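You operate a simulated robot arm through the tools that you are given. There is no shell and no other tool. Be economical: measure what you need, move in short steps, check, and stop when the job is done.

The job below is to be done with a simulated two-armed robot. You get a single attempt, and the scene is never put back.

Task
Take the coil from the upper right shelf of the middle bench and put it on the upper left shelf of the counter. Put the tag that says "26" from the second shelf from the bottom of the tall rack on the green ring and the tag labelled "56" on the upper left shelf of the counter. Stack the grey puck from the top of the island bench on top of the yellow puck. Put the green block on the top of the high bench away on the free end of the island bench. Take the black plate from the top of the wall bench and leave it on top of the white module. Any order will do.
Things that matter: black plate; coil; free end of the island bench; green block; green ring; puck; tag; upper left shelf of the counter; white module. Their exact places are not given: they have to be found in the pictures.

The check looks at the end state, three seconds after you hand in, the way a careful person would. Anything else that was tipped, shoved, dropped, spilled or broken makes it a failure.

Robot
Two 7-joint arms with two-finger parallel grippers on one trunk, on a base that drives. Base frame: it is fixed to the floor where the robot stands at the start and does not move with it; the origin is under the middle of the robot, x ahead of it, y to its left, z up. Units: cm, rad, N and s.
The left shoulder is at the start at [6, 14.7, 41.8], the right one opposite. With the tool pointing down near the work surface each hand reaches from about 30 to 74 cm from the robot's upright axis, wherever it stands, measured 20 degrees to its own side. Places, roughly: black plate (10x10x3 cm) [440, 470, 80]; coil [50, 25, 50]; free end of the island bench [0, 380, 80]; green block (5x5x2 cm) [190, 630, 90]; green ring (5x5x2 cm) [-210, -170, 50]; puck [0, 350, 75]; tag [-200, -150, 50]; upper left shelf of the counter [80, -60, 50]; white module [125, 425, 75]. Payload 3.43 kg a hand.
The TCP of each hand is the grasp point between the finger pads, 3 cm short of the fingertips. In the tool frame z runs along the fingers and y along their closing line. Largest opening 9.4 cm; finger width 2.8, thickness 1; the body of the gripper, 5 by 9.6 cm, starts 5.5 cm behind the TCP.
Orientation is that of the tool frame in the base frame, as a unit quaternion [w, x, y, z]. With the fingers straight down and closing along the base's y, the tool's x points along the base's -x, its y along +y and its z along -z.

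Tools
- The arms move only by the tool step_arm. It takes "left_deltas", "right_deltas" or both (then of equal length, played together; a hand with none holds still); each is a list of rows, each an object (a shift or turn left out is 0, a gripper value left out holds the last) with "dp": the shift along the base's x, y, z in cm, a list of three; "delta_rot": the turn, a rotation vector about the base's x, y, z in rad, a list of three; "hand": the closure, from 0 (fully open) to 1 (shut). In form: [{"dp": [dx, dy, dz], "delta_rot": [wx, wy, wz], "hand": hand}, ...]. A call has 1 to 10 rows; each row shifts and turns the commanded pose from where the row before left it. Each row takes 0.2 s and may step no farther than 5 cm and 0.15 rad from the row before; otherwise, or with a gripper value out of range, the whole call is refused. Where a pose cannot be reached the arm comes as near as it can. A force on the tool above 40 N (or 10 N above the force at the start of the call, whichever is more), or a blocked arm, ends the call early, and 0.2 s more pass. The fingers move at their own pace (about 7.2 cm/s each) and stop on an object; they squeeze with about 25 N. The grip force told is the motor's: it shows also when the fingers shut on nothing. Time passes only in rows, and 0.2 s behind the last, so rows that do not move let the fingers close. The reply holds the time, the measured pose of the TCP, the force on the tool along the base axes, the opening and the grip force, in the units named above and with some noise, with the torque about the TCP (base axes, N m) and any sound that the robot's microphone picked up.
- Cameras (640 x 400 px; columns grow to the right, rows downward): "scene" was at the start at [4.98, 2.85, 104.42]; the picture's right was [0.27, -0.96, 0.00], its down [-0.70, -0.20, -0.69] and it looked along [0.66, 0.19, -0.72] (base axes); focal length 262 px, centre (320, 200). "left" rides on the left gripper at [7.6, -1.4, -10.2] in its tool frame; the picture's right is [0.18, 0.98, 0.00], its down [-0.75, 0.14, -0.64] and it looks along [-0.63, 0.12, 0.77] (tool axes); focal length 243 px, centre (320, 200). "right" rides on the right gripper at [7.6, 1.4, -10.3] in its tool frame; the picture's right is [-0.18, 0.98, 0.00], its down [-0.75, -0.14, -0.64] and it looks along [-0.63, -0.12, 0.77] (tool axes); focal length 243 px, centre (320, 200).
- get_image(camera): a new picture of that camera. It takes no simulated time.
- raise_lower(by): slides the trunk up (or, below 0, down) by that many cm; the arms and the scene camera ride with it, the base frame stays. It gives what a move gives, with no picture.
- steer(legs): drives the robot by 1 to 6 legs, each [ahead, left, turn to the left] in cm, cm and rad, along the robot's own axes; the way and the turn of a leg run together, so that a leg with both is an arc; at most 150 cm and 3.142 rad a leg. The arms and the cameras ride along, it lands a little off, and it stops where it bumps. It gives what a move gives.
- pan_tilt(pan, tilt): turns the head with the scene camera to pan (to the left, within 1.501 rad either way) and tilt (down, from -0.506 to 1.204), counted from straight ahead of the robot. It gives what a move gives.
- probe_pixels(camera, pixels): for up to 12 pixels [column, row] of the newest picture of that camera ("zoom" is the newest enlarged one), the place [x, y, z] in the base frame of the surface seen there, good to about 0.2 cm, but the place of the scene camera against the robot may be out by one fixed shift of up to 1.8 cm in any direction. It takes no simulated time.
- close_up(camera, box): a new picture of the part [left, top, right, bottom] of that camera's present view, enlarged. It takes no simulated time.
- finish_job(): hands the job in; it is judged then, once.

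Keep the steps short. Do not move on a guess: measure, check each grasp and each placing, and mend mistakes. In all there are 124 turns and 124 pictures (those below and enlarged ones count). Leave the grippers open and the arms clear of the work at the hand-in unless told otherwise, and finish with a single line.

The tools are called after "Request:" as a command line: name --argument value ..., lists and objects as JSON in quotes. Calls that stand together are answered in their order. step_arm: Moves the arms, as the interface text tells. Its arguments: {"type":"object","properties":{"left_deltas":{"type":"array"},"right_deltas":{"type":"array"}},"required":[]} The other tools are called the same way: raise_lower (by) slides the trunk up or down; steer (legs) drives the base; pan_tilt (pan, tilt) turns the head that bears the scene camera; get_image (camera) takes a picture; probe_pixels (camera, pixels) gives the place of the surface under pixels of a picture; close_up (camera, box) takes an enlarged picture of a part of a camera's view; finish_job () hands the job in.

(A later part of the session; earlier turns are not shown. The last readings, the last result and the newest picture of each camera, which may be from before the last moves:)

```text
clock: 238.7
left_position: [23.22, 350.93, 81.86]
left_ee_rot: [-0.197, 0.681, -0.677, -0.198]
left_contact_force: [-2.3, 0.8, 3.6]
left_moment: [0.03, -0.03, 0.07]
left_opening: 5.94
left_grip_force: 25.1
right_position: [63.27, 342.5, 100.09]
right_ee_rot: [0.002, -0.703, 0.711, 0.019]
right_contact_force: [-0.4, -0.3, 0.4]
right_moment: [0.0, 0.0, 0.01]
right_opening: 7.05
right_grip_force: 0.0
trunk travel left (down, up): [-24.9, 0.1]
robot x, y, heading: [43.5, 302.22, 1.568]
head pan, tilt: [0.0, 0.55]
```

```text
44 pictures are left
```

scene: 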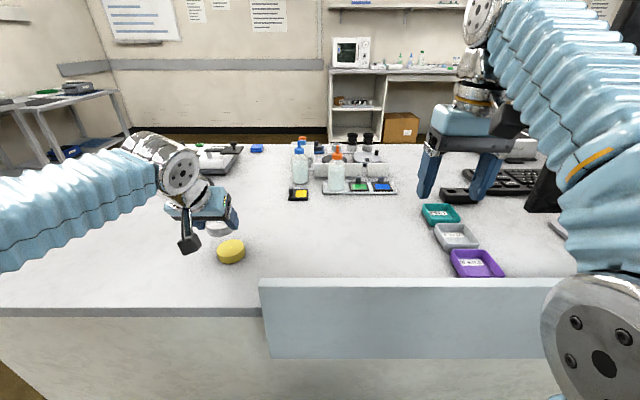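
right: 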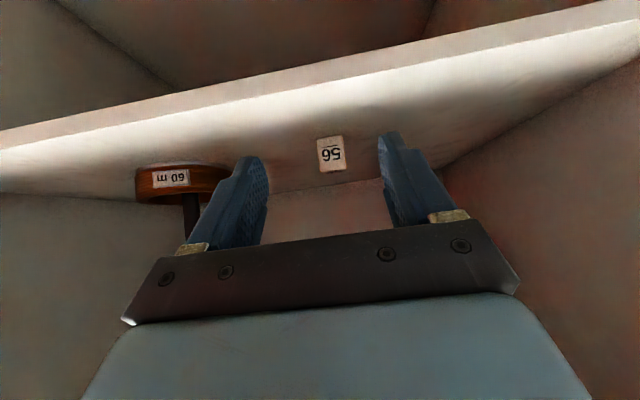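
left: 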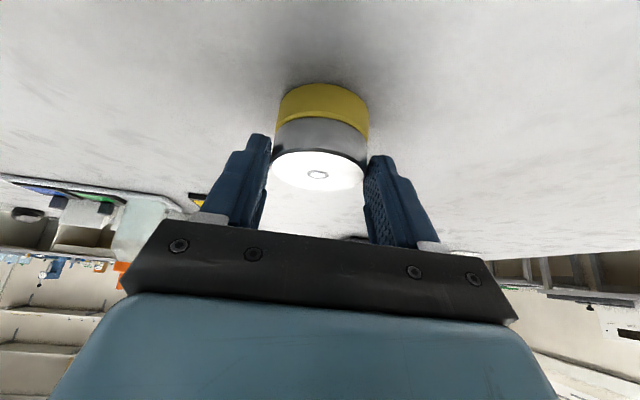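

Contact. Open and retreat along the tool axis.

Request:
step_arm --left_deltas '[{"hand": 0.25}, {"hand": 0.1}, {"hand": 0}, {"dp": [0, -0.8, 1.3]}, {"dp": [0, -1.5, 2.4]}, {"dp": [0, -1.5, 2.4]}, {"dp": [0, -2, 2.5]}, {"dp": [0, -2, 2.5]}, {"dp": [0, -2, 2]}]'

Request:
get_image --camera "left"

```text
clock: 240.7
left_position: [23.57, 341.07, 94.97]
left_ee_rot: [-0.195, 0.682, -0.677, -0.198]
left_contact_force: [-0.7, 0.1, 0.0]
left_moment: [0.01, 0.01, -0.01]
left_opening: 9.39
left_grip_force: 0.1
right_position: [63.3, 342.47, 100.18]
right_ee_rot: [0.002, -0.703, 0.711, 0.019]
right_contact_force: [0.2, -0.6, -1.0]
right_moment: [-0.01, -0.01, 0.04]
right_opening: 7.02
right_grip_force: 0.0
trunk travel left (down, up): [-24.9, 0.1]
robot x, y, heading: [43.3, 301.55, 1.569]
head pan, tilt: [0.0, 0.55]
```

```text
43 pictures are left
```

left: 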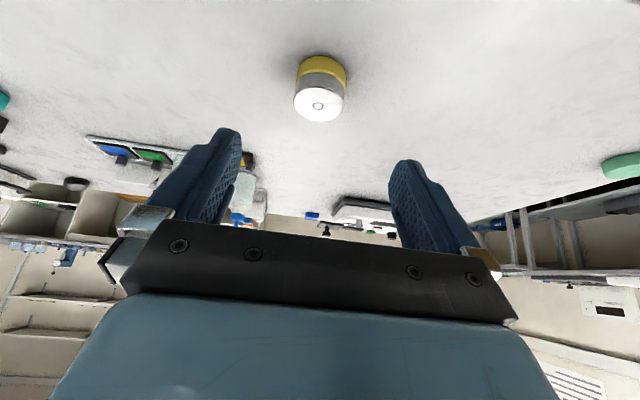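

Stacked. Now plan the way to the far side: look left-ahead and measure.

Request:
pan_tilt --pan 0.6 --tilt 0.35

Request:
get_image --camera "scene"

Request:
probe_pixels --camera "scene" --pixels '[[250, 150], [200, 150], [300, 180], [330, 160], [360, 150], [400, 130], [420, 120], [450, 105], [150, 180], [300, 135], [500, 120], [550, 130]]'

```text
clock: 241.7
left_position: [23.47, 341.22, 94.77]
left_ee_rot: [-0.196, 0.681, -0.677, -0.197]
left_contact_force: [0.5, -0.3, -0.2]
left_moment: [0.0, 0.02, 0.0]
left_opening: 9.41
left_grip_force: 0.1
right_position: [63.3, 342.55, 100.15]
right_ee_rot: [0.002, -0.703, 0.711, 0.019]
right_contact_force: [0.2, -0.2, 0.2]
right_moment: [0.01, 0.01, 0.0]
right_opening: 7.04
right_grip_force: 0.1
trunk travel left (down, up): [-24.9, 0.1]
robot x, y, heading: [43.57, 301.78, 1.569]
head pan, tilt: [0.6, 0.351]
```

```text
42 pictures are left
```

scene: 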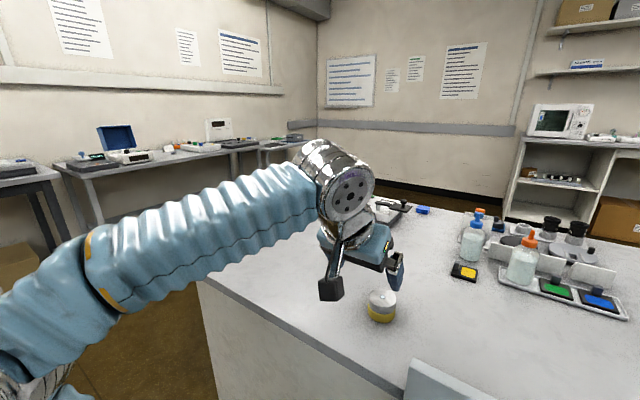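

```text
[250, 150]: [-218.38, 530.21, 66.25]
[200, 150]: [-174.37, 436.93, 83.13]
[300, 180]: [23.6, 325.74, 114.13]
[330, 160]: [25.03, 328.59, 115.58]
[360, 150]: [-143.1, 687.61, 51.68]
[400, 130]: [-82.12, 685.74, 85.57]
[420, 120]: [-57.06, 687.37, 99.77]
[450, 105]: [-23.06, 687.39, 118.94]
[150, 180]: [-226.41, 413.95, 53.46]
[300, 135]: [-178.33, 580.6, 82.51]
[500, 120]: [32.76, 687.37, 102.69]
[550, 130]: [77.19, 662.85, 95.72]
```

Left tables are at x<−170, so the x≈−90 corridor is free. Drive around the island's left end to y≈525 and look toward +x.

Request:
steer --legs '[[-25, 0, 0], [0, 135, 0], [150, 0, 0], [95, 0, 0]]'

Request:
pan_tilt --pan -0.95 --tilt 0.3

Request:
get_image --camera "scene"

```text
clock: 261.4
left_position: [-131.45, 551.5, 94.75]
left_ee_rot: [-0.187, 0.71, -0.647, -0.206]
left_contact_force: [-0.6, -0.1, 0.6]
left_moment: [-0.01, 0.0, 0.0]
left_opening: 9.41
left_grip_force: 0.0
right_position: [-91.83, 556.47, 100.18]
right_ee_rot: [-0.001, 0.733, -0.68, -0.018]
right_contact_force: [-0.4, -0.4, 0.8]
right_moment: [0.02, 0.0, -0.03]
right_opening: 7.07
right_grip_force: 0.0
trunk travel left (down, up): [-24.9, 0.1]
robot x, y, heading: [-108.04, 514.46, 1.653]
head pan, tilt: [0.6, 0.351]
```

```text
clock: 263.1
left_position: [-131.41, 551.56, 94.86]
left_ee_rot: [-0.188, 0.71, -0.647, -0.205]
left_contact_force: [0.1, -0.5, -0.1]
left_moment: [-0.01, 0.0, 0.0]
left_opening: 9.4
left_grip_force: 0.3
right_position: [-91.85, 556.59, 100.19]
right_ee_rot: [-0.001, 0.733, -0.68, -0.019]
right_contact_force: [0.2, 1.0, 0.3]
right_moment: [-0.05, 0.0, 0.0]
right_opening: 7.01
right_grip_force: 0.2
trunk travel left (down, up): [-24.9, 0.1]
robot x, y, heading: [-108.11, 514.0, 1.655]
head pan, tilt: [-0.949, 0.3]
```

```text
41 pictures are left
```

scene: 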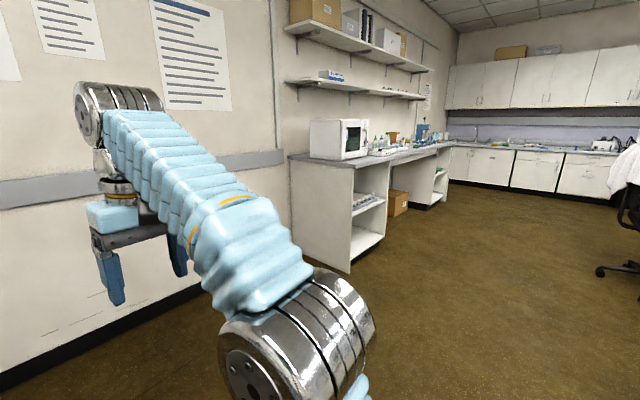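

Request:
probe_pixels --camera "scene" --pixels '[[610, 270], [352, 270], [325, 160], [450, 150], [440, 205], [385, 155], [450, 175], [600, 200], [620, 150], [505, 155]]'

Request:
close_up --camera "scene" --box '[340, 110, 460, 170]'

```text
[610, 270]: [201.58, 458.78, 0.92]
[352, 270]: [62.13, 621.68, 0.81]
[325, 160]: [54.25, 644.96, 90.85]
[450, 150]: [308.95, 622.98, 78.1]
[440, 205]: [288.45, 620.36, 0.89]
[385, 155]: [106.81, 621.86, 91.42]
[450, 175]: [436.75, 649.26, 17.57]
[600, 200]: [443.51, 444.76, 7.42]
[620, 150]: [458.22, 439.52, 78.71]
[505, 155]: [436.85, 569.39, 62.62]
```

```text
5.33 times, centred on (400, 140) of scene
```

zoom: 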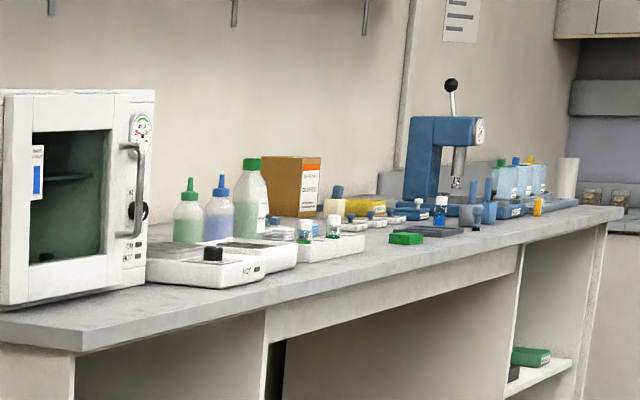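

Green block is on the high bench around x≈190,y≈630 near its front. Drive there (facing +y) and tilt the right hand 40°.

Request:
steer --legs '[[0, 0, -0.083], [0, -150, 0], [0, -125, 0], [25, 0, 0]]'

Request:
step_arm --right_deltas '[{"dp": [0, 0.5, 0], "delta_rot": [0.14, 0, 0], "hand": 0}, {"dp": [0, 0.5, 0], "delta_rot": [0.14, 0, 0]}, {"dp": [0, 0.5, 0], "delta_rot": [0.14, 0, 0]}, {"dp": [0, 0.5, 0], "delta_rot": [0.14, 0, 0]}, {"dp": [0, 0.5, 0], "delta_rot": [0.14, 0, 0]}]'

Request:
pan_tilt --pan -0.15 --tilt 0.4

Request:
get_image --camera "scene"

```text
clock: 278.2
left_position: [141.02, 581.83, 94.81]
left_ee_rot: [-0.192, 0.694, -0.664, -0.201]
left_contact_force: [0.0, 0.4, 0.4]
left_moment: [0.0, 0.02, -0.02]
left_opening: 9.38
left_grip_force: 0.0
right_position: [180.99, 584.77, 100.23]
right_ee_rot: [-0.002, 0.716, -0.698, -0.019]
right_contact_force: [-0.1, -0.3, -0.7]
right_moment: [0.01, 0.01, 0.02]
right_opening: 7.05
right_grip_force: 0.0
trunk travel left (down, up): [-24.9, 0.1]
robot x, y, heading: [162.43, 543.35, 1.61]
head pan, tilt: [-0.949, 0.3]
```

```text
clock: 279.4
left_position: [141.07, 581.92, 94.82]
left_ee_rot: [-0.192, 0.694, -0.664, -0.201]
left_contact_force: [-0.1, 0.7, 0.5]
left_moment: [-0.01, -0.01, 0.01]
left_opening: 9.39
left_grip_force: 0.0
right_position: [180.85, 587.52, 100.25]
right_ee_rot: [-0.247, 0.673, -0.647, -0.259]
right_contact_force: [0.4, 0.3, -0.8]
right_moment: [0.01, 0.0, -0.01]
right_opening: 9.38
right_grip_force: 0.0
trunk travel left (down, up): [-24.9, 0.1]
robot x, y, heading: [162.59, 543.48, 1.608]
head pan, tilt: [-0.949, 0.3]
```

```text
clock: 280.5
left_position: [141.17, 581.81, 94.91]
left_ee_rot: [-0.192, 0.694, -0.664, -0.201]
left_contact_force: [1.3, 0.4, -0.3]
left_moment: [-0.02, -0.02, 0.0]
left_opening: 9.43
left_grip_force: 0.0
right_position: [180.84, 587.42, 100.28]
right_ee_rot: [-0.246, 0.673, -0.648, -0.257]
right_contact_force: [0.5, 0.2, 0.2]
right_moment: [0.01, 0.03, 0.0]
right_opening: 9.4
right_grip_force: 0.0
trunk travel left (down, up): [-24.9, 0.1]
robot x, y, heading: [162.92, 543.58, 1.611]
head pan, tilt: [-0.15, 0.4]
```

```text
39 pictures are left
```

scene: 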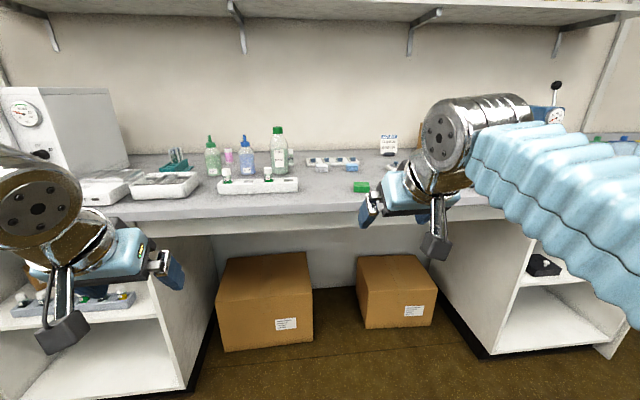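

Request:
get_image --camera "right"

Request:
probe_pixels --camera "scene" --pixels '[[361, 184], [361, 190], [353, 186], [369, 186], [330, 200], [330, 217], [290, 185], [345, 170]]'

```text
38 pictures are left
```

right: 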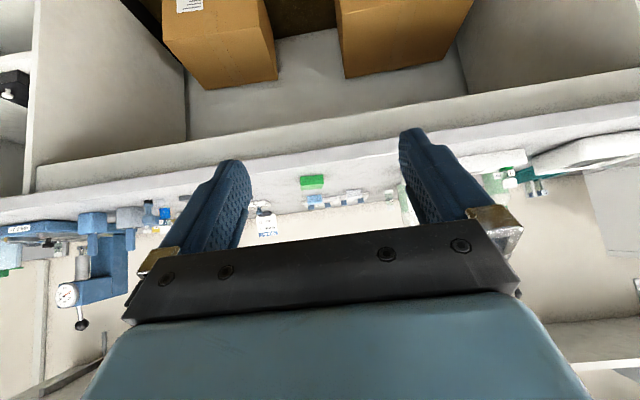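

```text
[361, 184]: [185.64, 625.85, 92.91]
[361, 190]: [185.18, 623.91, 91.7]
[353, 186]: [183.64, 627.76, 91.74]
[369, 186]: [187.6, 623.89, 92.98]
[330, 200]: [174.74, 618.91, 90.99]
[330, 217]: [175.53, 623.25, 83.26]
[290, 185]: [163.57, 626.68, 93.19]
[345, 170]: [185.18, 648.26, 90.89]
```

Block centre ≈(185.5,625.5), top ≈92. Drive 20 ahead (straighten), check with the right camera.

Request:
steer --legs '[[20, -4, -0.04]]'

Request:
get_image --camera "right"

```text
clock: 282.1
left_position: [146.58, 602.77, 94.82]
left_ee_rot: [-0.197, 0.679, -0.679, -0.197]
left_contact_force: [-0.7, -0.7, 0.2]
left_moment: [0.03, -0.02, -0.01]
left_opening: 9.42
left_grip_force: 0.1
right_position: [186.42, 606.63, 100.19]
right_ee_rot: [0.253, -0.658, 0.663, 0.251]
right_contact_force: [0.2, 0.2, 0.0]
right_moment: [-0.04, -0.02, -0.01]
right_opening: 9.39
right_grip_force: 0.0
trunk travel left (down, up): [-24.9, 0.1]
robot x, y, heading: [166.53, 563.28, 1.565]
head pan, tilt: [-0.15, 0.4]
```

```text
37 pictures are left
```

right: 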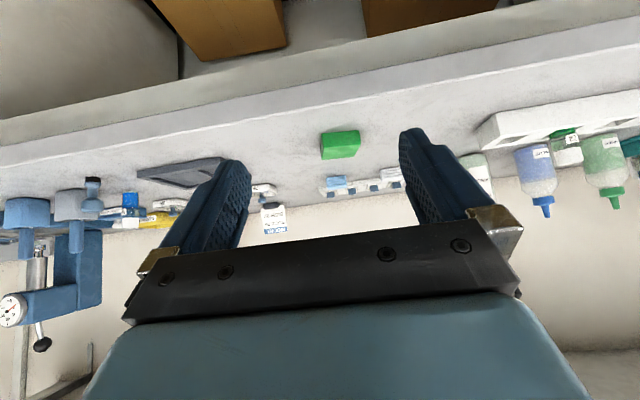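

Request:
probe_pixels --camera "right" --pixels '[[340, 140], [322, 142], [358, 138], [340, 155], [325, 156], [358, 150], [340, 132], [280, 150], [350, 153]]'

```text
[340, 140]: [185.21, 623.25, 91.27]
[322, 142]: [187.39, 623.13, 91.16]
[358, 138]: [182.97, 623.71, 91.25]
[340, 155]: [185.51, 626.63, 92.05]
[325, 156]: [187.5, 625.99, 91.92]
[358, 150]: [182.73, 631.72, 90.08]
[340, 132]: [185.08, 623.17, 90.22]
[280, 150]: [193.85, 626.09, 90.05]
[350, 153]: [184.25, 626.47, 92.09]
```

Block: x 182.9–187.5, y 623.2–628, top 92, table 90.05. Move to TCP (185.2,623.6,93.5).

Request:
step_arm --right_deltas '[{"dp": [-0.3, 3, 0]}, {"dp": [-0.3, 3, 0]}, {"dp": [-0.3, 3, 0]}, {"dp": [-0.3, 3, -0.7]}, {"dp": [0, 1.7, -2]}, {"dp": [0, 1.7, -2]}, {"dp": [0, 1.6, -1.6]}, {"dp": [0, 0, -0.4]}, {"dp": [0, 0, 0]}]'

Request:
get_image --camera "right"

```text
clock: 284.1
left_position: [146.59, 602.85, 94.91]
left_ee_rot: [-0.197, 0.68, -0.679, -0.197]
left_contact_force: [0.7, 0.5, 0.7]
left_moment: [0.0, 0.0, 0.03]
left_opening: 9.4
left_grip_force: 0.1
right_position: [185.46, 623.59, 93.42]
right_ee_rot: [0.253, -0.659, 0.663, 0.251]
right_contact_force: [0.8, 0.5, 0.8]
right_moment: [0.01, 0.04, 0.0]
right_opening: 9.4
right_grip_force: 0.1
trunk travel left (down, up): [-24.9, 0.1]
robot x, y, heading: [166.65, 563.02, 1.567]
head pan, tilt: [-0.15, 0.4]
```

```text
36 pictures are left
```

right: 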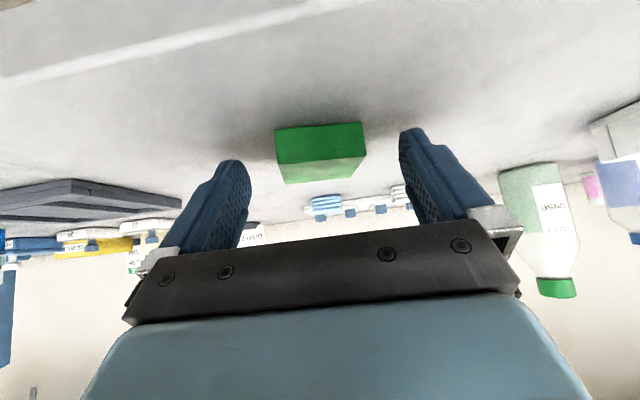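

Block lies between the fingers. Close, lift, and check.

Request:
step_arm --right_deltas '[{"hand": 1}, {"hand": 1}, {"hand": 1}, {"hand": 1}, {"dp": [0, 0, 1]}, {"dp": [0, 0, 1.5]}, {"dp": [0, 0, 1.5]}, {"dp": [0, -3, 1]}]'

Request:
get_image --camera "right"

```text
clock: 285.9
left_position: [146.55, 602.69, 94.77]
left_ee_rot: [-0.196, 0.68, -0.679, -0.196]
left_contact_force: [-0.4, 0.6, -1.0]
left_moment: [-0.06, -0.01, 0.03]
left_opening: 9.41
left_grip_force: 0.1
right_position: [185.21, 620.43, 98.31]
right_ee_rot: [0.253, -0.658, 0.663, 0.251]
right_contact_force: [0.4, -0.8, -1.2]
right_moment: [-0.04, -0.02, 0.0]
right_opening: 4.72
right_grip_force: 24.7
trunk travel left (down, up): [-24.9, 0.1]
robot x, y, heading: [166.86, 563.69, 1.566]
head pan, tilt: [-0.15, 0.4]
```

```text
35 pictures are left
```

right: 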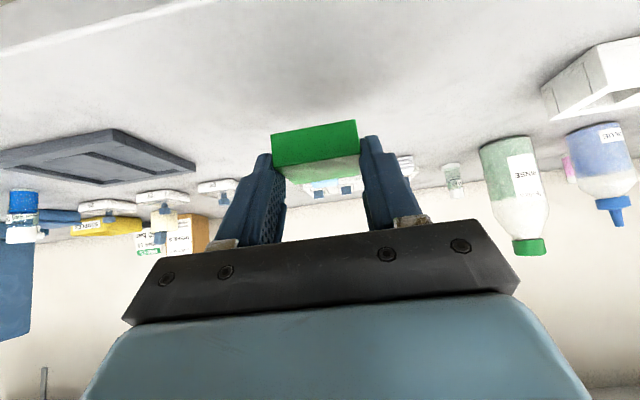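

Green block held. Retract it, turn to face +x, and drive toward the wall bench, then look.

Request:
step_arm --right_deltas '[{"dp": [0, -3, 0]}, {"dp": [0, -3, 0]}, {"dp": [0, -3, 0]}, {"dp": [0, -3, 0]}]'

Request:
steer --legs '[[-25, 0, 0], [0, 0, -1.566], [150, 0, 0], [28, -25, 0]]'

Request:
pan_tilt --pan -0.25 --tilt 0.35

Request:
get_image --camera "scene"

```text
clock: 286.9
left_position: [146.68, 602.76, 94.82]
left_ee_rot: [-0.197, 0.68, -0.679, -0.196]
left_contact_force: [-0.5, 0.6, -0.4]
left_moment: [-0.01, 0.02, -0.01]
left_opening: 9.4
left_grip_force: 0.0
right_position: [185.41, 608.5, 98.37]
right_ee_rot: [0.253, -0.658, 0.662, 0.252]
right_contact_force: [-0.1, 0.5, -1.1]
right_moment: [-0.04, -0.02, 0.0]
right_opening: 4.71
right_grip_force: 24.9
trunk travel left (down, up): [-24.9, 0.1]
robot x, y, heading: [166.49, 563.51, 1.567]
head pan, tilt: [-0.15, 0.4]
```

```text
clock: 301.8
left_position: [390.95, 535.14, 94.8]
left_ee_rot: [0.278, -0.004, 0.961, 0.001]
left_contact_force: [0.1, -0.4, 0.4]
left_moment: [0.02, -0.01, 0.01]
left_opening: 9.4
left_grip_force: 0.0
right_position: [396.89, 496.23, 98.46]
right_ee_rot: [0.357, 0.0, 0.934, 0.0]
right_contact_force: [0.4, 0.1, -0.7]
right_moment: [-0.05, 0.04, -0.01]
right_opening: 4.73
right_grip_force: 25.1
trunk travel left (down, up): [-24.9, 0.1]
robot x, y, heading: [352.05, 515.05, 0.003]
head pan, tilt: [-0.15, 0.4]
```

```text
clock: 302.5
left_position: [390.9, 535.21, 94.97]
left_ee_rot: [0.278, -0.004, 0.961, 0.002]
left_contact_force: [1.0, 0.1, -0.4]
left_moment: [0.01, -0.03, -0.03]
left_opening: 9.41
left_grip_force: 0.0
right_position: [396.96, 496.36, 98.52]
right_ee_rot: [0.357, 0.001, 0.934, 0.0]
right_contact_force: [-0.3, -0.1, -0.6]
right_moment: [0.04, 0.04, -0.02]
right_opening: 4.74
right_grip_force: 25.5
trunk travel left (down, up): [-24.9, 0.1]
robot x, y, heading: [351.74, 515.28, 0.003]
head pan, tilt: [-0.25, 0.351]
```

```text
34 pictures are left
```

scene: 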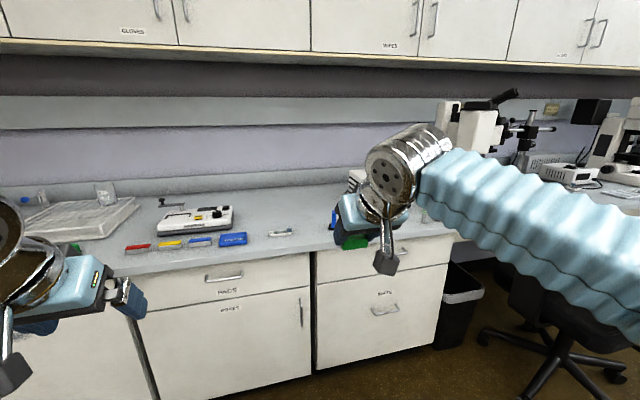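

Request:
get_image --camera "right"

Request:
probe_pixels --camera "scene" --pixels '[[485, 335], [560, 390], [460, 300], [320, 250], [360, 245], [310, 230], [430, 235], [545, 290]]'

```text
33 pictures are left
```

right: 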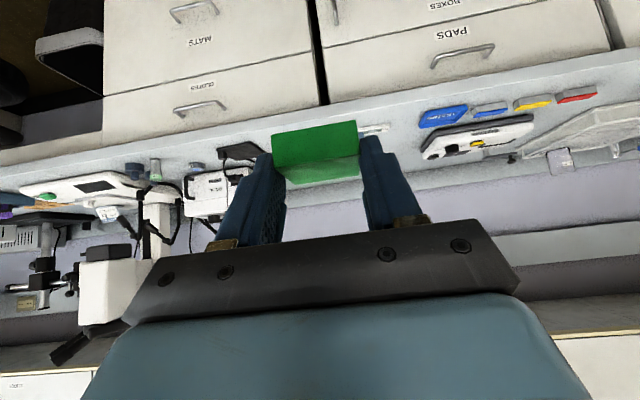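

```text
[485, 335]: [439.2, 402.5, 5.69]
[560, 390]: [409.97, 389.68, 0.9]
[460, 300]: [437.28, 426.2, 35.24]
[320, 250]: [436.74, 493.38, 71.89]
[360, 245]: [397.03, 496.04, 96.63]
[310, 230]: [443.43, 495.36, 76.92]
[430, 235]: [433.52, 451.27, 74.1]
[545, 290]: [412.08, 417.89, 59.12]
```

A dark plate shows at ~(238,152) in the right camera. Enlarge and measure.

Request:
close_up --camera "right" --box '[120, 110, 280, 210]'

Request:
probe_pixels --camera "right" --pixels '[[238, 152], [225, 152], [255, 145], [240, 144], [240, 158], [210, 190], [200, 140], [260, 152], [225, 160]]'

```text
4.00 times, centred on (200, 160) of right
```

zoom: 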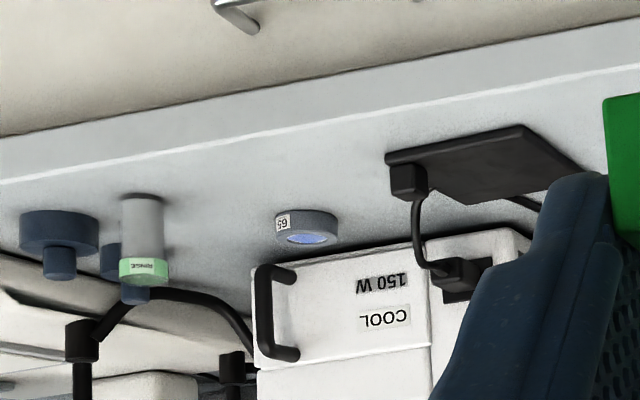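

```text
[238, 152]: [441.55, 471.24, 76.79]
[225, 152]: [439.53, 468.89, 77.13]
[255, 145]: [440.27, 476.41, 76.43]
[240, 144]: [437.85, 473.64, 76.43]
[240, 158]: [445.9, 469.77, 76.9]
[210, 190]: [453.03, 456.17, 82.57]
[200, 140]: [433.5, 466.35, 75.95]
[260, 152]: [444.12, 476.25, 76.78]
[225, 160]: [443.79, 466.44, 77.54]
```

The plate has a post/rod; I need a better view. Shift right 42 and look straight ahead.

Request:
steer --legs '[[0, -42, 0]]'

Request:
pan_tilt --pan 0.0 --tilt 0.45

Request:
get_image --camera "scene"

Request:
close_up --camera "scene" --box '[260, 130, 420, 230]'

```text
clock: 305.1
left_position: [391.13, 492.96, 94.94]
left_ee_rot: [0.278, -0.004, 0.961, 0.001]
left_contact_force: [0.1, 0.0, 0.5]
left_moment: [-0.01, 0.0, -0.02]
left_opening: 9.4
left_grip_force: 0.1
right_position: [397.06, 454.18, 98.56]
right_ee_rot: [0.357, -0.002, 0.934, 0.001]
right_contact_force: [1.1, 0.0, -0.1]
right_moment: [-0.01, -0.03, -0.01]
right_opening: 4.72
right_grip_force: 24.0
trunk travel left (down, up): [-24.9, 0.1]
robot x, y, heading: [351.95, 472.76, 0.002]
head pan, tilt: [-0.25, 0.351]
```

```text
clock: 305.9
left_position: [391.04, 492.92, 94.9]
left_ee_rot: [0.277, -0.006, 0.961, 0.002]
left_contact_force: [0.9, -0.2, 0.1]
left_moment: [0.0, 0.0, 0.01]
left_opening: 9.38
left_grip_force: 0.0
right_position: [397.03, 454.12, 98.35]
right_ee_rot: [0.356, -0.001, 0.934, 0.001]
right_contact_force: [0.3, 0.0, -1.3]
right_moment: [0.04, -0.03, 0.0]
right_opening: 4.75
right_grip_force: 25.0
trunk travel left (down, up): [-24.9, 0.1]
robot x, y, heading: [352.1, 472.83, 0.006]
head pan, tilt: [0.0, 0.45]
```

```text
31 pictures are left
```

scene: 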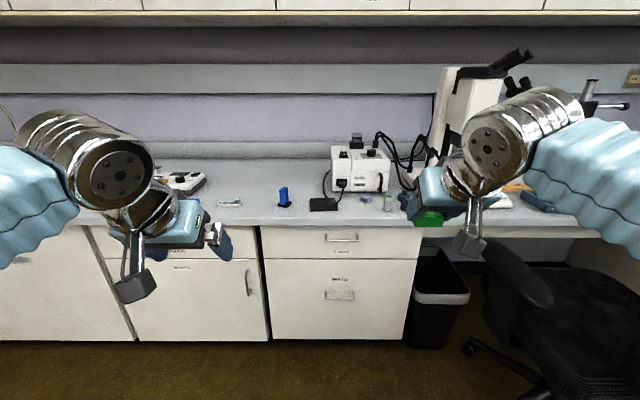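

```text
4.00 times, centred on (340, 180) of scene
```

zoom: 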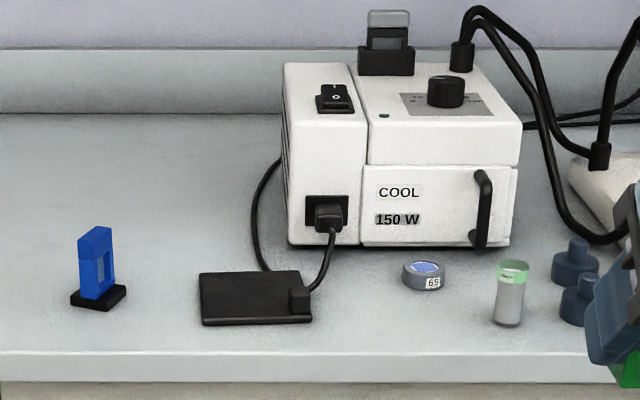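

The black plate lies at ≈(441.5,471.5) with a connector and cable to a white "COOL 150 W" box. Get a close look with the left camera before touching it.

Request:
step_arm --left_deltas '[{"dp": [0, -3, -1]}, {"dp": [0, -3, -1]}, {"dp": [0, -3, -1]}, {"dp": [0, -3, -1]}, {"dp": [0, -3, -1]}]' --right_deltas '[{"dp": [-1, 0, 0]}, {"dp": [-1, 0, 0]}, {"dp": [-1, 0, 0]}, {"dp": [-1, 0, 0]}, {"dp": [-1, 0, 0]}]'

Request:
steer --legs '[[24, 0, 0]]'

Request:
close_up --camera "left" --box '[220, 60, 480, 230]'

Request:
close_up --camera "scene" --box '[260, 150, 400, 250]'

```text
clock: 307.1
left_position: [390.79, 478.24, 89.9]
left_ee_rot: [0.279, -0.006, 0.96, 0.002]
left_contact_force: [-0.5, -0.2, -0.5]
left_moment: [0.01, 0.04, 0.01]
left_opening: 9.38
left_grip_force: 0.1
right_position: [392.03, 454.18, 98.38]
right_ee_rot: [0.356, -0.001, 0.934, 0.001]
right_contact_force: [-0.1, -0.3, -0.9]
right_moment: [-0.01, 0.03, -0.02]
right_opening: 4.73
right_grip_force: 25.0
trunk travel left (down, up): [-24.9, 0.1]
robot x, y, heading: [351.89, 472.97, 0.004]
head pan, tilt: [0.0, 0.45]
```

```text
clock: 308.8
left_position: [414.18, 478.07, 89.76]
left_ee_rot: [0.278, -0.003, 0.961, 0.001]
left_contact_force: [-0.4, -1.0, 0.2]
left_moment: [-0.01, 0.0, 0.0]
left_opening: 9.41
left_grip_force: 0.1
right_position: [415.4, 453.83, 98.42]
right_ee_rot: [0.357, 0.003, 0.934, -0.001]
right_contact_force: [0.1, 0.3, -0.7]
right_moment: [0.01, 0.04, 0.03]
right_opening: 4.74
right_grip_force: 24.9
trunk travel left (down, up): [-24.9, 0.1]
robot x, y, heading: [375.32, 472.77, -0.004]
head pan, tilt: [0.0, 0.45]
```

```text
2.35 times, centred on (350, 145) of left
```

zoom: 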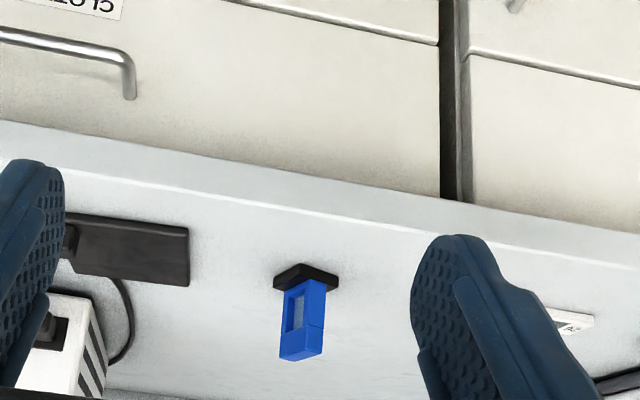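

```text
4.00 times, centred on (330, 200) of scene
```

zoom: 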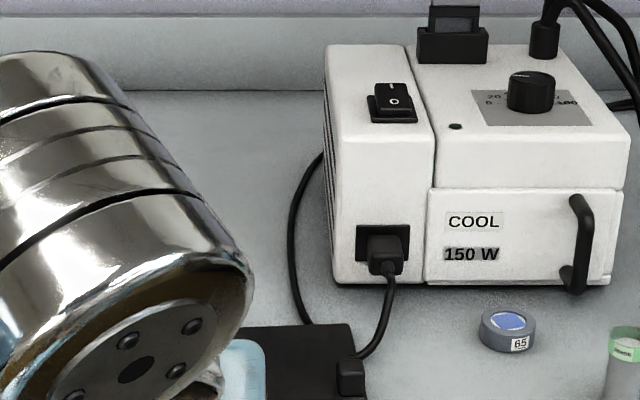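

Time is short (few turns). Measure the plate precisely with the left camera.

Request:
get_image --camera "left"

Request:
probe_pixels --camera "left" --pixels '[[291, 160], [291, 179], [260, 155], [260, 172], [275, 160], [275, 168], [247, 158], [243, 165], [300, 170], [275, 156], [245, 190], [267, 180]]'

Request:
probe_pixels --camera "zoom" --pixels '[[300, 370], [300, 335], [350, 385], [350, 335], [345, 365], [300, 328], [387, 262], [270, 380]]'

```text
27 pictures are left
```

left: 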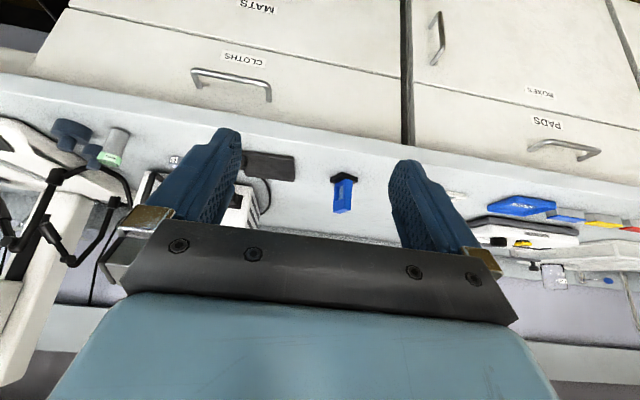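

```text
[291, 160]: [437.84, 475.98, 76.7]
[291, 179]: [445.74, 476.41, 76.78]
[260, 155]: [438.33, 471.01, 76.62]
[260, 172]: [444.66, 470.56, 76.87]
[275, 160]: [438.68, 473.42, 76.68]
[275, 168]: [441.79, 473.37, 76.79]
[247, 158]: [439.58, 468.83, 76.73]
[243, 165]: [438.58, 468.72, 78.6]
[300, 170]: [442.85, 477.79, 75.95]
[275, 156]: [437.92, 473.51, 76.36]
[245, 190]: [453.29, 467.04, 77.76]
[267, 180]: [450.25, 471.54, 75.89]
```

```text
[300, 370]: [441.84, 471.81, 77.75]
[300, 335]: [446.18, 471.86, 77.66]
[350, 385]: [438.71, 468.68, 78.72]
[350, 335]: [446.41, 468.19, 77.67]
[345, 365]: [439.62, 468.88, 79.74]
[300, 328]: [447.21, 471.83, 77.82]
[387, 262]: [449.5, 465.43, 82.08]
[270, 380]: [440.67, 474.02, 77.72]
```

The plate is ~9.5×10×0.9 cm with a raised nub at (439.2,468.8), top 78.6. I'll grip the nub. Approach over it.

Request:
step_arm --left_deltas '[{"dp": [2.4, -1.2, -0.6]}, {"dp": [2.4, -1.2, -0.6]}, {"dp": [2.4, -1.2, -0.6]}, {"dp": [2.4, -1.2, -0.6]}, {"dp": [2.4, -1.2, -0.6]}, {"dp": [2.4, -1.2, -0.6]}, {"dp": [2.4, -1.2, -0.6]}, {"dp": [2.4, -0.9, -0.6]}, {"dp": [2.2, 0, -0.6]}, {"dp": [0, 0, -0.6]}]' --right_deltas '[{"dp": [-1, -1, 0]}, {"dp": [-1, -1, 0]}, {"dp": [-1, -1, 0]}, {"dp": [-1, -1, 0]}, {"dp": [0, -1, 0]}, {}, {}, {}, {}, {}]'

Request:
get_image --camera "left"

Request:
probe_pixels --camera "left" --pixels '[[310, 110], [320, 110], [330, 110], [310, 130], [320, 130], [330, 130], [310, 150], [320, 150], [330, 150], [320, 165], [335, 165], [350, 130]]'

```text
clock: 311.0
left_position: [435.47, 468.8, 83.97]
left_ee_rot: [0.278, -0.002, 0.961, 0.001]
left_contact_force: [0.0, -0.2, 0.1]
left_moment: [-0.04, -0.01, -0.01]
left_opening: 9.41
left_grip_force: 0.0
right_position: [411.34, 448.99, 98.35]
right_ee_rot: [0.357, 0.003, 0.934, 0.0]
right_contact_force: [-0.2, 0.3, -0.6]
right_moment: [0.01, 0.03, 0.01]
right_opening: 4.73
right_grip_force: 25.4
trunk travel left (down, up): [-24.9, 0.1]
robot x, y, heading: [375.19, 472.61, 0.002]
head pan, tilt: [0.0, 0.45]
```

```text
26 pictures are left
```

left: 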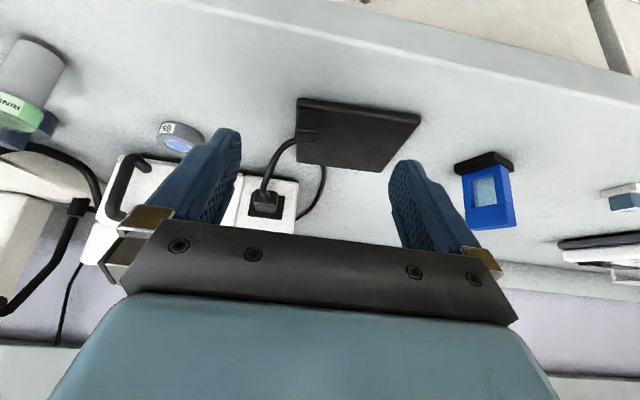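

```text
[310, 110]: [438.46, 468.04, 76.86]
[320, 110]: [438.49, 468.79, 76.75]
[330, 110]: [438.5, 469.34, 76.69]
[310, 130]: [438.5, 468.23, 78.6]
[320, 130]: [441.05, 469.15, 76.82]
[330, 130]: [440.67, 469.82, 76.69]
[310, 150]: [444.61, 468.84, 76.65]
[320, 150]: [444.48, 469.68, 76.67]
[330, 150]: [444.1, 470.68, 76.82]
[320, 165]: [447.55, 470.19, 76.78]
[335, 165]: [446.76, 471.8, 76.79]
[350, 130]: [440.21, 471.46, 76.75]
```

Nub centre ≈(439.3,468.0). Descend onto it, close, and lift just 1 cm watching the force.

Request:
step_arm --left_deltas '[{"dp": [1.2, -0.4, -1.2]}, {"dp": [1.1, -0.4, -1.2]}, {"dp": [0, 0, -0.8]}, {"dp": [0, 0, -0.3]}, {"hand": 1}, {"hand": 1}, {"hand": 1}, {"hand": 1}, {"dp": [0, 0, 0.5]}, {"dp": [0, 0, 0.5]}]'

Request:
get_image --camera "left"

```text
clock: 313.2
left_position: [437.74, 467.94, 81.27]
left_ee_rot: [0.279, -0.003, 0.96, 0.001]
left_contact_force: [0.1, -0.1, -0.5]
left_moment: [-0.02, 0.05, 0.01]
left_opening: 1.71
left_grip_force: 25.4
right_position: [411.3, 448.89, 98.46]
right_ee_rot: [0.356, 0.002, 0.934, 0.0]
right_contact_force: [-0.5, 0.5, -1.4]
right_moment: [-0.02, 0.01, 0.03]
right_opening: 4.76
right_grip_force: 25.4
trunk travel left (down, up): [-24.9, 0.1]
robot x, y, heading: [374.77, 472.88, -0.002]
head pan, tilt: [0.0, 0.45]
```

```text
25 pictures are left
```

left: 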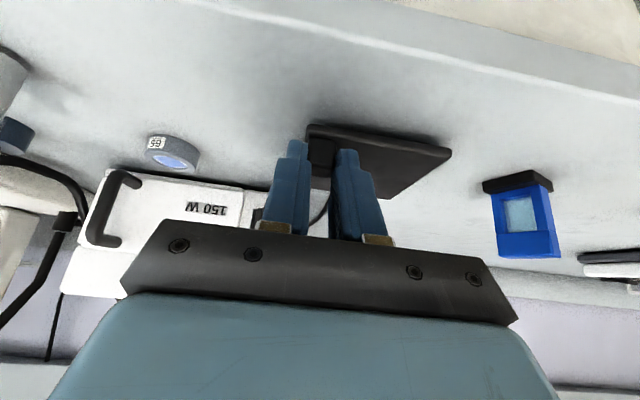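

Nub gripped (1.7 cm), force tiny. Lift 3 cm more and look.

Request:
step_arm --left_deltas '[{"dp": [0, 0, 0.7]}, {"dp": [0, 0, 0.7]}, {"dp": [0, 0, 0.8]}, {"dp": [-0.5, 0, 0.8]}]'

Request:
get_image --camera "left"

Request:
close_up --camera "scene" --box '[250, 140, 410, 240]'

```text
clock: 314.2
left_position: [437.6, 467.92, 84.31]
left_ee_rot: [0.278, -0.003, 0.961, 0.001]
left_contact_force: [0.7, -0.5, -0.9]
left_moment: [0.0, 0.06, 0.01]
left_opening: 1.68
left_grip_force: 25.4
right_position: [411.35, 448.91, 98.39]
right_ee_rot: [0.358, 0.002, 0.934, 0.0]
right_contact_force: [0.1, 0.2, -1.3]
right_moment: [-0.04, 0.02, 0.0]
right_opening: 4.72
right_grip_force: 25.4
trunk travel left (down, up): [-24.9, 0.1]
robot x, y, heading: [375.27, 472.74, -0.005]
head pan, tilt: [0.0, 0.45]
```

```text
24 pictures are left
```

left: 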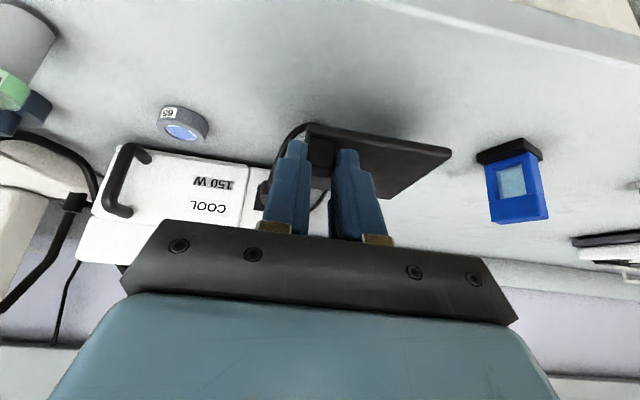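

```text
4.00 times, centred on (330, 190) of scene
```

zoom: 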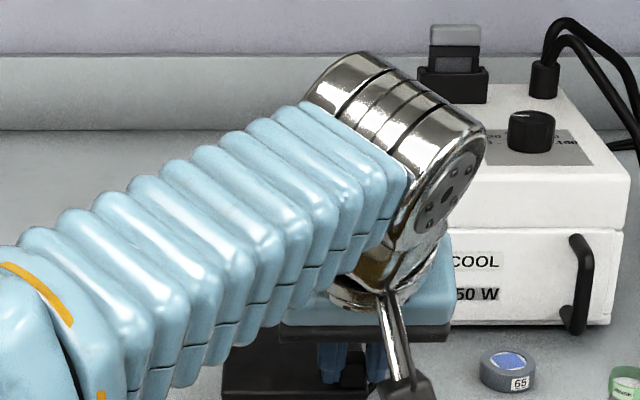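

The cable follows the plate, so it is plugged into the white box. Pull back slowly, straight along −x in line with the plug, watching force and the box.

Request:
step_arm --left_deltas '[{"dp": [-1.5, -0.4, 0]}, {"dp": [-1.5, -0.4, 0]}, {"dp": [-1.5, -0.4, 0]}, {"dp": [-1.5, -0.4, 0]}, {"dp": [-1.5, -0.4, 0]}, {"dp": [-1.5, -0.4, 0]}]'

Request:
get_image --camera "left"

Request:
close_up --camera "scene" --box '[250, 140, 410, 240]'

```text
clock: 315.6
left_position: [428.41, 465.72, 84.35]
left_ee_rot: [0.278, -0.002, 0.961, 0.002]
left_contact_force: [0.7, -0.1, -0.8]
left_moment: [-0.02, 0.05, -0.01]
left_opening: 1.71
left_grip_force: 25.0
right_position: [411.26, 448.95, 98.36]
right_ee_rot: [0.357, 0.003, 0.934, 0.0]
right_contact_force: [0.6, -0.1, -0.9]
right_moment: [-0.01, -0.01, -0.01]
right_opening: 4.71
right_grip_force: 24.9
trunk travel left (down, up): [-24.9, 0.1]
robot x, y, heading: [375.21, 472.56, -0.001]
head pan, tilt: [0.0, 0.45]
```

```text
22 pictures are left
```

left: 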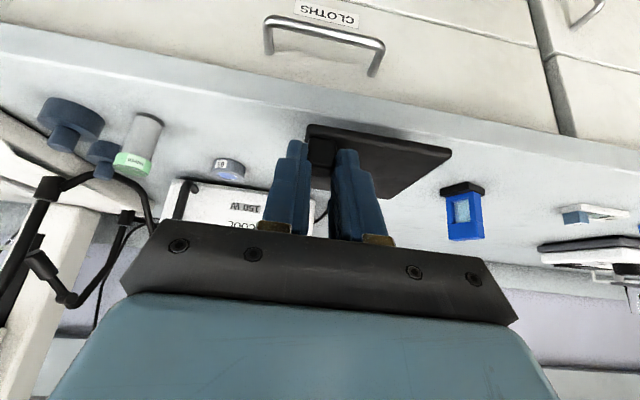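

```text
4.00 times, centred on (330, 190) of scene
```

zoom: 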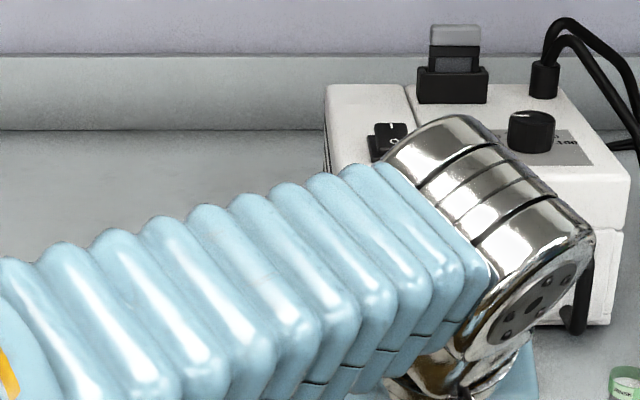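

No force, box unmoved, cable not visible any more. Back the base 15 cm and re-check.

Request:
steer --legs '[[-15, 0, 0]]'

Request:
close_up --camera "left" --box '[120, 80, 480, 260]'

```text
clock: 317.0
left_position: [413.32, 465.69, 84.32]
left_ee_rot: [0.278, -0.001, 0.961, 0.001]
left_contact_force: [-0.6, 0.2, -1.2]
left_moment: [-0.01, 0.04, 0.02]
left_opening: 1.69
left_grip_force: 25.3
right_position: [396.2, 448.91, 98.43]
right_ee_rot: [0.356, 0.002, 0.934, 0.0]
right_contact_force: [0.1, -0.5, -1.3]
right_moment: [0.01, 0.03, 0.0]
right_opening: 4.73
right_grip_force: 25.4
trunk travel left (down, up): [-24.9, 0.1]
robot x, y, heading: [360.17, 472.94, -0.007]
head pan, tilt: [0.0, 0.45]
```

```text
1.78 times, centred on (300, 170) of left
```

zoom: 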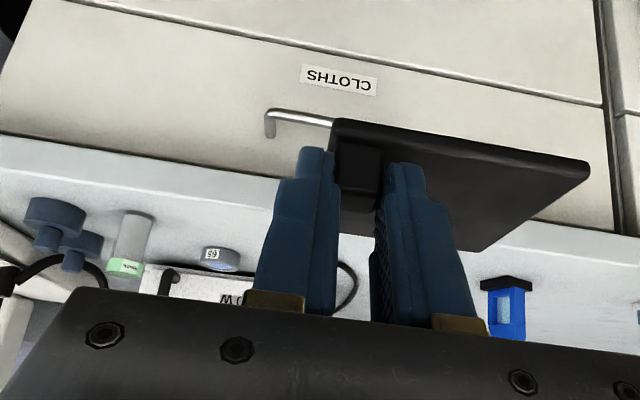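

The plate is free; the box is unmoved. Drive back along the corridor to x≈135, turn to face −y (island's far side) and look.

Request:
steer --legs '[[0, 62, 0], [-150, 0, 0], [-75, 0, 0], [0, 0, -1.571]]'

Request:
get_image --camera "scene"

Request:
probe_pixels --camera "scene" --pixels '[[320, 200], [280, 200], [360, 200], [320, 170], [320, 230], [280, 170], [360, 170], [240, 200], [240, 230], [360, 230], [200, 200], [320, 260]]'

```text
clock: 334.9
left_position: [126.84, 487.09, 84.28]
left_ee_rot: [0.193, 0.694, 0.664, -0.201]
left_contact_force: [-0.2, -0.9, -0.8]
left_moment: [0.02, -0.01, -0.01]
left_opening: 1.69
left_grip_force: 25.1
right_position: [110.99, 505.15, 98.37]
right_ee_rot: [0.245, 0.678, 0.643, -0.259]
right_contact_force: [0.6, 0.4, -0.7]
right_moment: [0.0, 0.03, 0.0]
right_opening: 4.71
right_grip_force: 25.6
trunk travel left (down, up): [-24.9, 0.1]
robot x, y, heading: [136.6, 539.58, -1.623]
head pan, tilt: [0.0, 0.45]
```

```text
19 pictures are left
```

scene: 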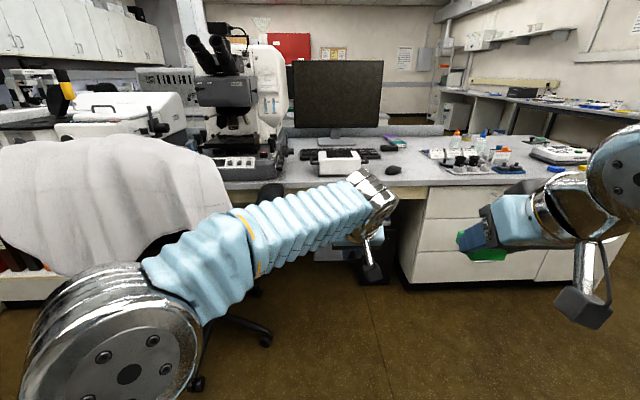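

```text
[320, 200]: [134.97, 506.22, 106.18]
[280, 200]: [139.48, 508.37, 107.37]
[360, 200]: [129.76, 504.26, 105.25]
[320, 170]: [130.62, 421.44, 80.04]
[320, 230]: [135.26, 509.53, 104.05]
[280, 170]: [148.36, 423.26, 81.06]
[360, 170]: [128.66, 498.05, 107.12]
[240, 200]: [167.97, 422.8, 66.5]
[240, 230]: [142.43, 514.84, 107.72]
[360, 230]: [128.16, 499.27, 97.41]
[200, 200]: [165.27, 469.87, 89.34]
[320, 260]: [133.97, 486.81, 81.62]
```

White module is at (335,162) px near the edge. Enlarge and measure.

Request:
close_up --camera "scene" --box '[280, 130, 420, 200]'

Request:
probe_pixels --camera "scene" --pixels '[[322, 155], [355, 153], [338, 160], [338, 153], [338, 172], [320, 173], [361, 168], [345, 180], [430, 185], [300, 188], [200, 150], [170, 180]]'

```text
4.57 times, centred on (350, 165) of scene
```

zoom: 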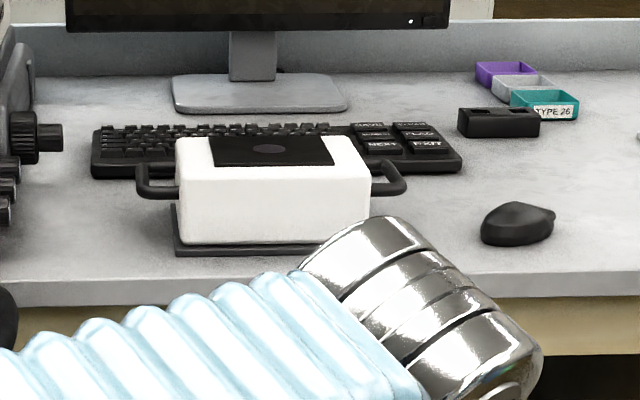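

```text
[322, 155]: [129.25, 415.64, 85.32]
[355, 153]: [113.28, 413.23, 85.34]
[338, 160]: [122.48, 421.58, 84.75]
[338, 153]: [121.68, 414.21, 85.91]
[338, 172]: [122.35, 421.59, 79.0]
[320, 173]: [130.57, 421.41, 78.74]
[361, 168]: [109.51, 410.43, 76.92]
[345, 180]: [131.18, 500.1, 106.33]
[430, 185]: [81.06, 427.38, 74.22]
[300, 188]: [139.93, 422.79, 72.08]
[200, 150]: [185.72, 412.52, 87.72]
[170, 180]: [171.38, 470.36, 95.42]
```

Module top centre ≈(121.7,415.6), z≈84.4. Raise the plate 8 cm, straighten, shift right 12, ahead 54, then check.

Request:
step_arm --left_deltas '[{"dp": [0, 0, 2.7]}, {"dp": [0, 0, 2.7]}, {"dp": [0, 0, 2.7]}]'

Request:
steer --legs '[[0, 0, 0.052], [0, -12, 0], [54, 0, 0]]'

Request:
get_image --camera "left"

Request:
probe_pixels --camera "left" --pixels '[[240, 180], [270, 180], [300, 180], [330, 185], [360, 190], [240, 200], [280, 205], [320, 205], [380, 200], [330, 120], [380, 145], [440, 150]]'

```text
clock: 335.7
left_position: [126.74, 487.28, 92.66]
left_ee_rot: [0.193, 0.694, 0.664, -0.2]
left_contact_force: [-0.2, -0.2, -0.2]
left_moment: [0.04, 0.01, -0.01]
left_opening: 1.72
left_grip_force: 24.9
right_position: [110.99, 504.98, 98.31]
right_ee_rot: [0.247, 0.677, 0.643, -0.259]
right_contact_force: [0.4, 0.0, -1.9]
right_moment: [0.03, 0.03, -0.02]
right_opening: 4.73
right_grip_force: 25.6
trunk travel left (down, up): [-24.9, 0.1]
robot x, y, heading: [137.24, 540.23, -1.621]
head pan, tilt: [0.0, 0.45]
```

```text
clock: 340.0
left_position: [118.24, 433.79, 92.61]
left_ee_rot: [0.199, 0.672, 0.686, -0.194]
left_contact_force: [-0.4, 1.0, -1.2]
left_moment: [0.0, 0.04, -0.01]
left_opening: 1.7
left_grip_force: 24.9
right_position: [101.12, 450.68, 98.41]
right_ee_rot: [0.253, 0.658, 0.664, -0.251]
right_contact_force: [-0.3, -0.3, -0.5]
right_moment: [0.02, 0.0, 0.01]
right_opening: 4.72
right_grip_force: 25.2
trunk travel left (down, up): [-24.9, 0.1]
robot x, y, heading: [124.57, 487.24, -1.563]
head pan, tilt: [0.0, 0.45]
```

```text
17 pictures are left
```

left: 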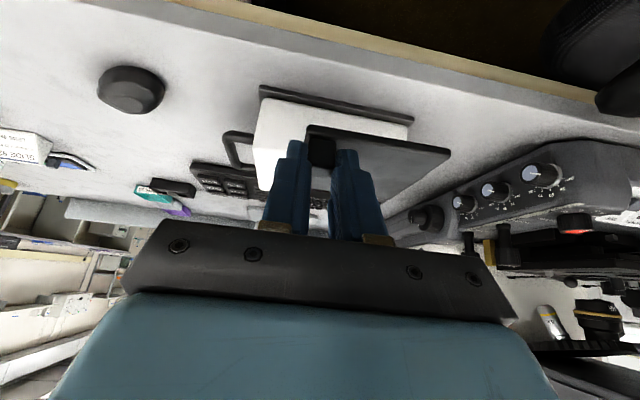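

```text
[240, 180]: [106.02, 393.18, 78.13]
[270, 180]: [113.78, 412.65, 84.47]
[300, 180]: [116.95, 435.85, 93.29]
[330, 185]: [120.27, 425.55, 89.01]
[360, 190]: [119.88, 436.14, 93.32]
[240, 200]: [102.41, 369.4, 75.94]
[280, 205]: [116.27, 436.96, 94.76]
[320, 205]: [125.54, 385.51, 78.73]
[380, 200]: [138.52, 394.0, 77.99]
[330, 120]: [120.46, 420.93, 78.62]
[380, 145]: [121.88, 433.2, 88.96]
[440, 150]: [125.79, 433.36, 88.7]
```

Module top 84.45 confirmed; plate bottom = TCP−4.5. Move ahead 13.3, then lower 3.4.

Request:
step_arm --left_deltas '[{"dp": [-0.2, -2.7, 0]}, {"dp": [-0.2, -2.7, 0]}, {"dp": [-0.2, -2.7, 0]}, {"dp": [0, -2.7, 0]}, {"dp": [0, -2.5, 0]}, {"dp": [0, 0, -1.3]}, {"dp": [0, 0, -1.3]}, {"dp": [0, 0, -0.5]}]'

Request:
get_image --camera "left"

```text
clock: 341.8
left_position: [118.63, 424.53, 88.75]
left_ee_rot: [0.2, 0.671, 0.686, -0.196]
left_contact_force: [-0.4, 1.2, 12.8]
left_moment: [-0.72, 0.0, 0.01]
left_opening: 1.75
left_grip_force: 24.9
left hand out of reach, approached as far as the arm can: row 4, 5
right_position: [101.33, 450.76, 98.54]
right_ee_rot: [0.254, 0.657, 0.664, -0.251]
right_contact_force: [0.5, -0.8, -0.8]
right_moment: [0.02, 0.0, -0.02]
right_opening: 4.71
right_grip_force: 25.3
trunk travel left (down, up): [-24.9, 0.1]
robot x, y, heading: [124.21, 486.89, -1.558]
head pan, tilt: [0.0, 0.45]
```

```text
16 pictures are left
```

left: 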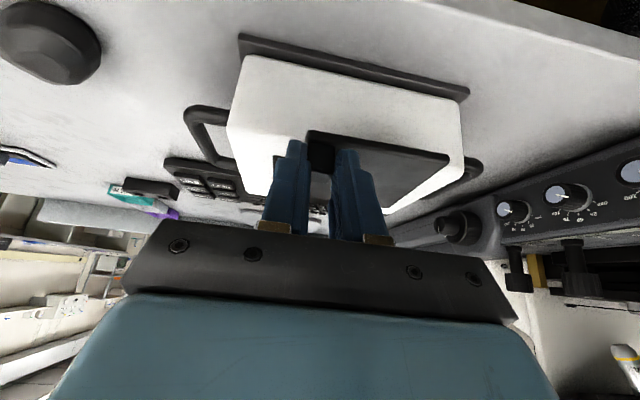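

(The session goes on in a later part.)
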